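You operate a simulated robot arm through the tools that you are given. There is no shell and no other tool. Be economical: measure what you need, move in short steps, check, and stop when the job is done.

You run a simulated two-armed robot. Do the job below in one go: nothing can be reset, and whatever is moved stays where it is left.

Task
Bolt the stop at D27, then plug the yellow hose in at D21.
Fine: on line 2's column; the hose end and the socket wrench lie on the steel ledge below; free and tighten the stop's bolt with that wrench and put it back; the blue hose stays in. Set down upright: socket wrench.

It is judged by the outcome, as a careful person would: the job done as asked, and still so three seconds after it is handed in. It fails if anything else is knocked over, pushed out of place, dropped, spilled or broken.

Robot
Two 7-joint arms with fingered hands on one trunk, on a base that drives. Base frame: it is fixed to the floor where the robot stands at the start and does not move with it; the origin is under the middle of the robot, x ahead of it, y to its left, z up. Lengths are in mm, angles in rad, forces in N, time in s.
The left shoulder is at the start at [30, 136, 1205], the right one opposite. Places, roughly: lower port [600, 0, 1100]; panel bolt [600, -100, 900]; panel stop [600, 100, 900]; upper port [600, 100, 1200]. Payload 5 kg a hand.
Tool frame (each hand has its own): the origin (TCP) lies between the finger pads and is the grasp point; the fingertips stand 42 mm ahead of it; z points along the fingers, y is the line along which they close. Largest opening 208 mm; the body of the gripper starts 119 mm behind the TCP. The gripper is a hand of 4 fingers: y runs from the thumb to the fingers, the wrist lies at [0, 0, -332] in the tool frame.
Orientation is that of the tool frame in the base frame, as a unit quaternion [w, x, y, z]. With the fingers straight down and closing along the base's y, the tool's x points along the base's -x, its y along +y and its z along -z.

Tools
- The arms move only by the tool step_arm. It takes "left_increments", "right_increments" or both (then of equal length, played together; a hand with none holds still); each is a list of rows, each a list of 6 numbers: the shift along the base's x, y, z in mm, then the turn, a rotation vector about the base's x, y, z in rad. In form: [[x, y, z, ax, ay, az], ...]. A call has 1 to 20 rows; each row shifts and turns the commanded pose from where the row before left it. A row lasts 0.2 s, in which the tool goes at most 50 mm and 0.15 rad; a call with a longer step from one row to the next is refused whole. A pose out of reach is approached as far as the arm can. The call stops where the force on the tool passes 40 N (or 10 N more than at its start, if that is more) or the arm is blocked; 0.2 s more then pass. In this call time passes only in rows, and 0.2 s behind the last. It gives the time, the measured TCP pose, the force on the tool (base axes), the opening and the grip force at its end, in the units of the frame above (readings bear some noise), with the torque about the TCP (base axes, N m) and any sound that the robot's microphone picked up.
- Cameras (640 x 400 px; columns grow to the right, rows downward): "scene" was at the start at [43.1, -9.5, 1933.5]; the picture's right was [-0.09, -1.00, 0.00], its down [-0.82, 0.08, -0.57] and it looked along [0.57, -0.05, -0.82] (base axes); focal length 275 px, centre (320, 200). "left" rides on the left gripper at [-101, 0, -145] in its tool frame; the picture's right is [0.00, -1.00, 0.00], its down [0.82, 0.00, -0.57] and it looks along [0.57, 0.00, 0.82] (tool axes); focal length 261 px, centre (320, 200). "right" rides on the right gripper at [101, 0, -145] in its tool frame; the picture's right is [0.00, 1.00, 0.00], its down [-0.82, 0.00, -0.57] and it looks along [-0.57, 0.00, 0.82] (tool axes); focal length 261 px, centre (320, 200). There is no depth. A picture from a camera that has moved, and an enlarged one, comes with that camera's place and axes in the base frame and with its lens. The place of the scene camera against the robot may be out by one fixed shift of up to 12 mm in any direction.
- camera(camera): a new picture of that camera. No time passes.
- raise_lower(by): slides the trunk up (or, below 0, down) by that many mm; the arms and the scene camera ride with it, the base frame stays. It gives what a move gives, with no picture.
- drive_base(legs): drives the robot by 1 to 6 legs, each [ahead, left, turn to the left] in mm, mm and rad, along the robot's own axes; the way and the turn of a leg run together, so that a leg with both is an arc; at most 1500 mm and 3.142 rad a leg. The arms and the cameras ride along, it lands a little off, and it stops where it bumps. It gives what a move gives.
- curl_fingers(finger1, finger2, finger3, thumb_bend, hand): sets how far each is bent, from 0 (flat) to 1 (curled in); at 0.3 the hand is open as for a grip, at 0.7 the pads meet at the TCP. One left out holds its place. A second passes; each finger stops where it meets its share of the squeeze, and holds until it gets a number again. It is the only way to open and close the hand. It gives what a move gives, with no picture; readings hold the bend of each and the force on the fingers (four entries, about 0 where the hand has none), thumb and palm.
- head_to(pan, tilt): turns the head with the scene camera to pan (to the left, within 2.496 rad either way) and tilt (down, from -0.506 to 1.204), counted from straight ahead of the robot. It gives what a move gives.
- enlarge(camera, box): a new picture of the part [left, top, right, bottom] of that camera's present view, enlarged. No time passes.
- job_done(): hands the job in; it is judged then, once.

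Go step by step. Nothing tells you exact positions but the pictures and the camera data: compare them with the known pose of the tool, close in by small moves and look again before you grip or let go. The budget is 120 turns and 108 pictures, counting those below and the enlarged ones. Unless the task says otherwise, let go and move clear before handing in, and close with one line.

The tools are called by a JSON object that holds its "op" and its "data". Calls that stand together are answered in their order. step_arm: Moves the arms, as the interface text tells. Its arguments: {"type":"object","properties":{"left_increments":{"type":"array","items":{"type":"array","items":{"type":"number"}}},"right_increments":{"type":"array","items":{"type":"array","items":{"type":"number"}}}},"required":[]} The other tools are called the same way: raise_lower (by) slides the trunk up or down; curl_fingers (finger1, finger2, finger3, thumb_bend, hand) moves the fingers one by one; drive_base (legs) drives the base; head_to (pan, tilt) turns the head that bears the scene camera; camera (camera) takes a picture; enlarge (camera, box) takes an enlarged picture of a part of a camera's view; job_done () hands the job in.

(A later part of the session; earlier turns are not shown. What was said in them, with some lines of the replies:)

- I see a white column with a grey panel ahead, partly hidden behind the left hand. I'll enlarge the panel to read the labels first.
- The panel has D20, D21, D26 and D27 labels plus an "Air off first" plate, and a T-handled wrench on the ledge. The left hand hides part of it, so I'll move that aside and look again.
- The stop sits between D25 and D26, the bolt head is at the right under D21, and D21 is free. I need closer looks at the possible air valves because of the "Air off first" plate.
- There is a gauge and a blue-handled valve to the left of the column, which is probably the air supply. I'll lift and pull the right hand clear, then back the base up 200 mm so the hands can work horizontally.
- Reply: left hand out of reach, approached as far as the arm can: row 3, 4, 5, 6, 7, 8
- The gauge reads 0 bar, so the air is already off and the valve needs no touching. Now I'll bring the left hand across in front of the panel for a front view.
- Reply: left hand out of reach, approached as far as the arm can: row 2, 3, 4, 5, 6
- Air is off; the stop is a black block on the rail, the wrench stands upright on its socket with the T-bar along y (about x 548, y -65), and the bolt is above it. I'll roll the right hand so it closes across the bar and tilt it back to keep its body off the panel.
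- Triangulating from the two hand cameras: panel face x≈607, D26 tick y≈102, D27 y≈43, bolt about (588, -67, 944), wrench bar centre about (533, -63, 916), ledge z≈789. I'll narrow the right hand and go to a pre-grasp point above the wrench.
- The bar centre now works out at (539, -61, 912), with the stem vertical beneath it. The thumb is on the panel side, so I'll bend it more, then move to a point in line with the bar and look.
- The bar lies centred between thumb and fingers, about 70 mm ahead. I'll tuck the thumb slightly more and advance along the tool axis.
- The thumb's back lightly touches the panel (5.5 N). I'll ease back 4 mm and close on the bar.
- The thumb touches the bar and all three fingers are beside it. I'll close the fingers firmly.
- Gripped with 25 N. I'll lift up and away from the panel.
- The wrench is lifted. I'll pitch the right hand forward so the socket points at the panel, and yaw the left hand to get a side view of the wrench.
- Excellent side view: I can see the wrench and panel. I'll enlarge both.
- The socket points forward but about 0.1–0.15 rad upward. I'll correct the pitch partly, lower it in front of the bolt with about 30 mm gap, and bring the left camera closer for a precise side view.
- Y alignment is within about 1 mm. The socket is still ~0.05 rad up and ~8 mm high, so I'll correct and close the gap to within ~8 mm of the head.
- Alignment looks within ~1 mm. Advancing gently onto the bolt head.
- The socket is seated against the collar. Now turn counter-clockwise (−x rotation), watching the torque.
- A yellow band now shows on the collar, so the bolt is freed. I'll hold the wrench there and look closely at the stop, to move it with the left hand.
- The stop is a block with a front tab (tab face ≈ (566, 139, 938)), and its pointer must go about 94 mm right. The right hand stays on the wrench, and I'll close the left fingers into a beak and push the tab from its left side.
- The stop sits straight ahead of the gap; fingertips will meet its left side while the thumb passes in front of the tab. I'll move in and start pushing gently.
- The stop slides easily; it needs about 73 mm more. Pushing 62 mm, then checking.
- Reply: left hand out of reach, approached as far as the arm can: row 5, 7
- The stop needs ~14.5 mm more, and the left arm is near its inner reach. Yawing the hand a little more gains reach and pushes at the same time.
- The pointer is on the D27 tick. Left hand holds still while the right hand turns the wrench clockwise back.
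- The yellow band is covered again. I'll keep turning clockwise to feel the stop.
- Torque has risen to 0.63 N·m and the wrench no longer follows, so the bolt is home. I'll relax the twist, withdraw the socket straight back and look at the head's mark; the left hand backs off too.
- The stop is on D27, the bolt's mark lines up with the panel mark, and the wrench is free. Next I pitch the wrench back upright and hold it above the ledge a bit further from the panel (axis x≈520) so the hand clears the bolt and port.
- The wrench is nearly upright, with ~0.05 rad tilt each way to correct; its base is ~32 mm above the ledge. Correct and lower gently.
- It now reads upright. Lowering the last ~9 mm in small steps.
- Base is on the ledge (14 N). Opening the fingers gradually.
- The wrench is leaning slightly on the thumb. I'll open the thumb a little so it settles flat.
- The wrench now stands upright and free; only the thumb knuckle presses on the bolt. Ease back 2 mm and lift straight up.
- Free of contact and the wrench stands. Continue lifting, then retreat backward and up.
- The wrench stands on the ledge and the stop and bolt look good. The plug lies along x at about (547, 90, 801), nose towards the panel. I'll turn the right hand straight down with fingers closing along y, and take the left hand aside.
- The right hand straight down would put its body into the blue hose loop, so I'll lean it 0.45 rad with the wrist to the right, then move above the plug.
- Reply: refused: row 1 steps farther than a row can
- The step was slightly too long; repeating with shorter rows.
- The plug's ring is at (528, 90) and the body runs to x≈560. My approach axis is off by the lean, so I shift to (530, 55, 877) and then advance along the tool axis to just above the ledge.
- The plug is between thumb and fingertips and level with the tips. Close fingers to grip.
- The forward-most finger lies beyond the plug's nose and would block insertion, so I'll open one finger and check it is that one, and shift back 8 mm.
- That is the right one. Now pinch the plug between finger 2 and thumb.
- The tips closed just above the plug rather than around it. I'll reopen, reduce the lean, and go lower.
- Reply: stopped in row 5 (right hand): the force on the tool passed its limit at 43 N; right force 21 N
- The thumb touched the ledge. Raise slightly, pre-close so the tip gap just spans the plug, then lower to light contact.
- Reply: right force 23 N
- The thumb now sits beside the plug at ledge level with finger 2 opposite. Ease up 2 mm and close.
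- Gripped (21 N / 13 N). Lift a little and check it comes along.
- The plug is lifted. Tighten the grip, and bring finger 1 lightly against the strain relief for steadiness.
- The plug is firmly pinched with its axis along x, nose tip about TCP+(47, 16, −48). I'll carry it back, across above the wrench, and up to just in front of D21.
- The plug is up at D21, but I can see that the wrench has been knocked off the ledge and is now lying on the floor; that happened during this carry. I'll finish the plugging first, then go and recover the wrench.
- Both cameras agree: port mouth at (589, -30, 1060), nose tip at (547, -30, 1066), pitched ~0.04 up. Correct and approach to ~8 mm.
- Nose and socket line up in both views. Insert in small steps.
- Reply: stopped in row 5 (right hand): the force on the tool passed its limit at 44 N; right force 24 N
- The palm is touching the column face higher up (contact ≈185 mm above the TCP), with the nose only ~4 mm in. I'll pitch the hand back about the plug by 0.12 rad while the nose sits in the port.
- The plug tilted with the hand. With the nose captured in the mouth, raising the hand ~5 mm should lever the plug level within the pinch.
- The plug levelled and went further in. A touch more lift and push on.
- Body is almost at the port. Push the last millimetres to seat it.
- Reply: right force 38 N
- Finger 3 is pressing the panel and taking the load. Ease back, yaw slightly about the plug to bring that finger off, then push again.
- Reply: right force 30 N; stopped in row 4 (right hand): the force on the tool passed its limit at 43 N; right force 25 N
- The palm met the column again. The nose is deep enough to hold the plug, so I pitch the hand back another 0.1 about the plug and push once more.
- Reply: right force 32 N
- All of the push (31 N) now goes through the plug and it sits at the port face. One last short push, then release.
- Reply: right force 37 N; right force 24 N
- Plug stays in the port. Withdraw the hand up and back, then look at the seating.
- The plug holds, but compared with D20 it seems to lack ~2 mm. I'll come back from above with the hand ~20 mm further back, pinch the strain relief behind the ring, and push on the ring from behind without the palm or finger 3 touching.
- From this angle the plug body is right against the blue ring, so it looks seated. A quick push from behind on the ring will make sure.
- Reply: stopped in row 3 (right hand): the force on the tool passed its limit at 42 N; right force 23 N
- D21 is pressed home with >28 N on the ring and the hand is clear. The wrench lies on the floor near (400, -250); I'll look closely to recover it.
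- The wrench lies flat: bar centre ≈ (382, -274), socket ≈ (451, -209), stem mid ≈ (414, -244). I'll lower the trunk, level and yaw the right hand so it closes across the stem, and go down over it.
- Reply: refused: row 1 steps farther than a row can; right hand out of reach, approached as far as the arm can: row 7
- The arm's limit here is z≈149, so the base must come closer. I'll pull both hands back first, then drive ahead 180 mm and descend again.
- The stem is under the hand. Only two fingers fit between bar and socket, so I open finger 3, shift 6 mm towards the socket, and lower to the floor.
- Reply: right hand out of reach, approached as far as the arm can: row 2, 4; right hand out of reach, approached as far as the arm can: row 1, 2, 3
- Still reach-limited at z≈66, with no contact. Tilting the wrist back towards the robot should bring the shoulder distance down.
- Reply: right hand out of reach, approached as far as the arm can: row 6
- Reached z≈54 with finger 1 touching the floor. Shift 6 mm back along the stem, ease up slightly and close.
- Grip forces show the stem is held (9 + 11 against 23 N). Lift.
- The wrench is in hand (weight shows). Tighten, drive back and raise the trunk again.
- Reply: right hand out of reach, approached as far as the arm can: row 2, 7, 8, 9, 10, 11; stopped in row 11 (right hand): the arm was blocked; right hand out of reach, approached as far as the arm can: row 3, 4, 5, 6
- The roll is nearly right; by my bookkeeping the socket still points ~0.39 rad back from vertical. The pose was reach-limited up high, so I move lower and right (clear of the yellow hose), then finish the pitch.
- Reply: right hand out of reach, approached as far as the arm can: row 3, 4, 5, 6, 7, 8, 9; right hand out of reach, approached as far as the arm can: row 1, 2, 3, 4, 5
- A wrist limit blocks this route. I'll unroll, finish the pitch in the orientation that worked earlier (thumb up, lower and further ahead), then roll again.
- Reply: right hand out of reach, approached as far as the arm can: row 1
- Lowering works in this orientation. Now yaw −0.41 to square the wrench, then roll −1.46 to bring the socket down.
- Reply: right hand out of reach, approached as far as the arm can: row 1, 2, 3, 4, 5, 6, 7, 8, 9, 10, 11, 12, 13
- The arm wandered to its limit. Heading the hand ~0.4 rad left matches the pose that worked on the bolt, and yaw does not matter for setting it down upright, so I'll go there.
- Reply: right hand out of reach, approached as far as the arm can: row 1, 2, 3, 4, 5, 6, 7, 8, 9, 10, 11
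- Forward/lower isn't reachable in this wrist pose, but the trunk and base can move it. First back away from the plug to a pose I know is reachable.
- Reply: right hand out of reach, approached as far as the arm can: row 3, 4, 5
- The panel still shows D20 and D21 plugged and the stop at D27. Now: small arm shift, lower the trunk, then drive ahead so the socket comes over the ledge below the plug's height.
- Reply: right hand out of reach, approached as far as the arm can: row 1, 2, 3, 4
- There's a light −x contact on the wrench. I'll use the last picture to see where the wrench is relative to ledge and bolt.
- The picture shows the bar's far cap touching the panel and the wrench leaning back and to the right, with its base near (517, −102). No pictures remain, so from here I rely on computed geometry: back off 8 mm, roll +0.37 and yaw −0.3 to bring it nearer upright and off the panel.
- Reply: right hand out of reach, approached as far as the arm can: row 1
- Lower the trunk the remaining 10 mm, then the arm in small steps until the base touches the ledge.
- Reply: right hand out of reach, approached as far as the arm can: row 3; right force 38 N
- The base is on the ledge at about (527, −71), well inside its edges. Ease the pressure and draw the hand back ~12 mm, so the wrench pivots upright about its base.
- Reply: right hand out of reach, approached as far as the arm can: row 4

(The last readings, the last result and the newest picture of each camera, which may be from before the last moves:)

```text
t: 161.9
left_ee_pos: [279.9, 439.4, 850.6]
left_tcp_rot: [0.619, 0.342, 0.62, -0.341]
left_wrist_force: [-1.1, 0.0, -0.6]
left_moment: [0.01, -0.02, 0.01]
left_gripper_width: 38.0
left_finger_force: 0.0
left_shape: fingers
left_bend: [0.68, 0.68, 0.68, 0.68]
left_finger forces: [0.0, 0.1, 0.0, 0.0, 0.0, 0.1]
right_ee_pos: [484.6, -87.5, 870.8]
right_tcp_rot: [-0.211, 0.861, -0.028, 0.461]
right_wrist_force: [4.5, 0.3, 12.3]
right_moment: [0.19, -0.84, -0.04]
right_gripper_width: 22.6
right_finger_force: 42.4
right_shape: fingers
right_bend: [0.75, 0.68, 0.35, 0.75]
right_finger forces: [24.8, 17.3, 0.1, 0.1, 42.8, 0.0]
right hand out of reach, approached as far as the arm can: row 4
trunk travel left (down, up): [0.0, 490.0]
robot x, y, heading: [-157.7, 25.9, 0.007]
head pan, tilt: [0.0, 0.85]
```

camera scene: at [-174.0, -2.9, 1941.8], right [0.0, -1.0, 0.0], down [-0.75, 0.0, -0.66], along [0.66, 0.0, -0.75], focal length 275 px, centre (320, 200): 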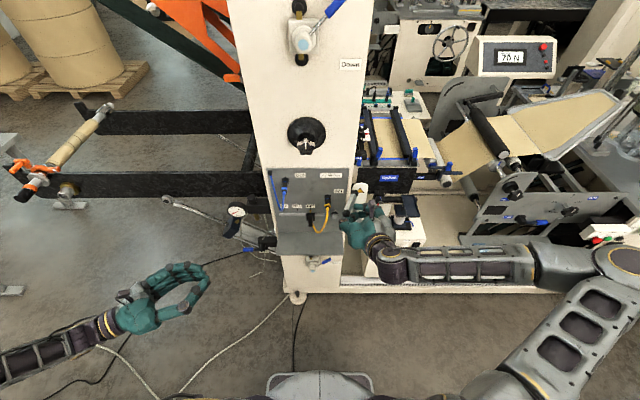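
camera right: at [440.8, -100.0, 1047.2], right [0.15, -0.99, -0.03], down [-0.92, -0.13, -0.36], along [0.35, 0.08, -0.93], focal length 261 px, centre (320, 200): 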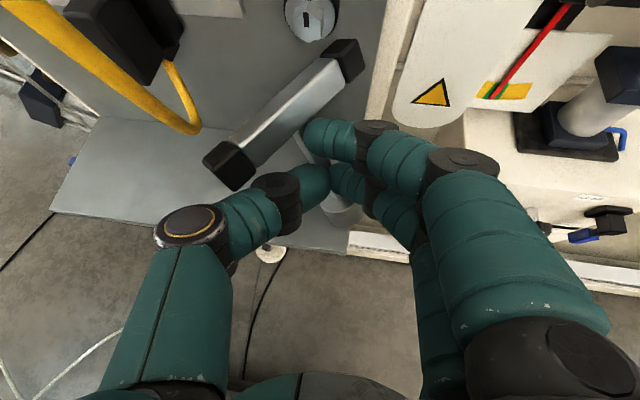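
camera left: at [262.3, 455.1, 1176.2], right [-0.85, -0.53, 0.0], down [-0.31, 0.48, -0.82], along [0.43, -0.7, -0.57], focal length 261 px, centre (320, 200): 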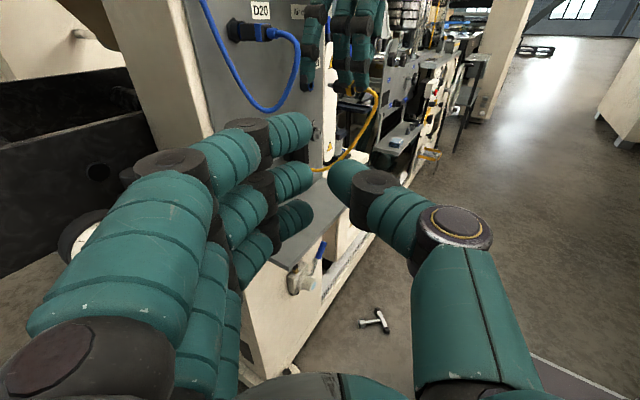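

The contact point held while the hand moved, so the wrench should now be close to upright. Release it gently and withdraw straight back.

{"op": "curl_fingers", "data": {"hand": "right", "finger1": 0.66, "finger2": 0.62, "thumb_bend": 0.68}}

{"op": "curl_fingers", "data": {"hand": "right", "finger1": 0.5, "finger2": 0.5, "thumb_bend": 0.5}}

{"op": "step_arm", "data": {"right_increments": [[-8, 0, 0, 0, 0, 0], [-12, 0, 1, 0, 0, 0], [-20, 0, 2, 0, 0, 0], [-30, 0, 5, 0, 0, 0], [-40, -5, 5, 0, 0, 0], [-40, -10, 5, 0, 0, 0], [-40, -10, 5, 0, 0, 0]]}}

```text
t: 162.9
left_ee_pos: [281.7, 438.6, 850.4]
left_tcp_rot: [0.618, 0.343, 0.62, -0.342]
left_wrist_force: [-0.1, 0.5, 0.3]
left_moment: [-0.02, -0.01, 0.0]
left_gripper_width: 38.1
left_finger_force: 0.1
left_shape: fingers
left_bend: [0.68, 0.68, 0.68, 0.68]
left_finger forces: [0.0, 0.1, 0.0, 0.0, 0.0, 0.0]
right_ee_pos: [485.8, -87.7, 873.1]
right_tcp_rot: [-0.212, 0.861, -0.028, 0.461]
right_wrist_force: [-0.9, -0.2, -1.0]
right_moment: [-0.01, 0.03, 0.02]
right_gripper_width: 41.3
right_finger_force: 0.1
right_shape: fingers
right_bend: [0.66, 0.62, 0.35, 0.68]
right_finger forces: [0.0, 0.0, 0.0, 0.0, 0.4, 0.0]
trunk travel left (down, up): [0.0, 490.0]
robot x, y, heading: [-153.9, 23.9, -0.002]
head pan, tilt: [0.0, 0.85]
```

```text
t: 163.9
left_ee_pos: [280.3, 439.1, 849.7]
left_tcp_rot: [0.619, 0.342, 0.62, -0.341]
left_wrist_force: [-1.2, 0.2, -0.7]
left_moment: [-0.01, 0.0, 0.0]
left_gripper_width: 38.4
left_finger_force: 0.1
left_shape: fingers
left_bend: [0.68, 0.68, 0.68, 0.68]
left_finger forces: [0.0, 0.0, 0.1, 0.1, 0.1, 0.0]
right_ee_pos: [485.3, -86.3, 872.9]
right_tcp_rot: [-0.211, 0.861, -0.028, 0.461]
right_wrist_force: [0.0, -1.1, 0.5]
right_moment: [0.0, 0.01, 0.01]
right_gripper_width: 119.4
right_finger_force: 0.1
right_shape: fingers
right_bend: [0.5, 0.5, 0.35, 0.5]
right_finger forces: [0.1, 0.0, 0.1, 0.0, 0.1, 0.0]
trunk travel left (down, up): [0.0, 490.0]
robot x, y, heading: [-158.0, 25.3, -0.0]
head pan, tilt: [0.0, 0.85]
```

```text
t: 165.5
left_ee_pos: [281.1, 438.7, 850.2]
left_tcp_rot: [0.619, 0.341, 0.62, -0.341]
left_wrist_force: [0.0, -0.2, 0.2]
left_moment: [-0.01, 0.01, 0.0]
left_gripper_width: 38.5
left_finger_force: 0.0
left_shape: fingers
left_bend: [0.68, 0.68, 0.68, 0.68]
left_finger forces: [0.0, 0.1, 0.0, 0.0, 0.0, 0.0]
right_ee_pos: [463.8, -123.5, 876.9]
right_tcp_rot: [-0.211, 0.861, -0.029, 0.461]
right_wrist_force: [-0.7, 0.0, 0.1]
right_moment: [0.03, 0.04, 0.01]
right_gripper_width: 120.7
right_finger_force: 0.0
right_shape: fingers
right_bend: [0.5, 0.5, 0.35, 0.5]
right_finger forces: [0.0, 0.0, 0.0, 0.0, 0.1, 0.0]
right hand out of reach, approached as far as the arm can: row 2, 3, 4, 5, 6, 7
trunk travel left (down, up): [0.0, 490.0]
robot x, y, heading: [-160.0, 24.1, 0.002]
head pan, tilt: [0.0, 0.85]
```

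No contact was felt. The arm is at its limit, so I'll back the whole base straight away to clear the wrench.

{"op": "drive_base", "data": {"legs": [[-200, 0, 0]]}}

```text
t: 167.1
left_ee_pos: [83.4, 436.4, 850.4]
left_tcp_rot: [0.618, 0.343, 0.619, -0.342]
left_wrist_force: [-0.7, -0.1, 0.7]
left_moment: [0.03, 0.03, 0.01]
left_gripper_width: 38.2
left_finger_force: 0.0
left_shape: fingers
left_bend: [0.68, 0.68, 0.68, 0.68]
left_finger forces: [0.0, 0.1, 0.0, 0.0, 0.0, 0.1]
right_ee_pos: [263.5, -124.8, 876.2]
right_tcp_rot: [-0.211, 0.861, -0.029, 0.461]
right_wrist_force: [-0.4, -0.9, 0.4]
right_moment: [-0.04, 0.0, -0.05]
right_gripper_width: 120.8
right_finger_force: 0.2
right_shape: fingers
right_bend: [0.5, 0.5, 0.35, 0.5]
right_finger forces: [0.0, 0.0, 0.0, 0.0, 0.0, 0.0]
trunk travel left (down, up): [0.0, 490.0]
robot x, y, heading: [-356.0, 24.2, -0.002]
head pan, tilt: [0.0, 0.85]
```

Both hands are empty and clear of the panel, and the picture budget is used up, so I'm handing in.

{"op": "job_done", "data": {}}

```text
The job is handed in.
```

The stop is bolted at D27 and the yellow hose is plugged in at D21, with the blue hose still in D20, but I knocked the socket wrench off the ledge onto the floor while carrying the hose. I picked it up and set it back on the ledge by feel; with no pictures left, I could not confirm that it stands upright.
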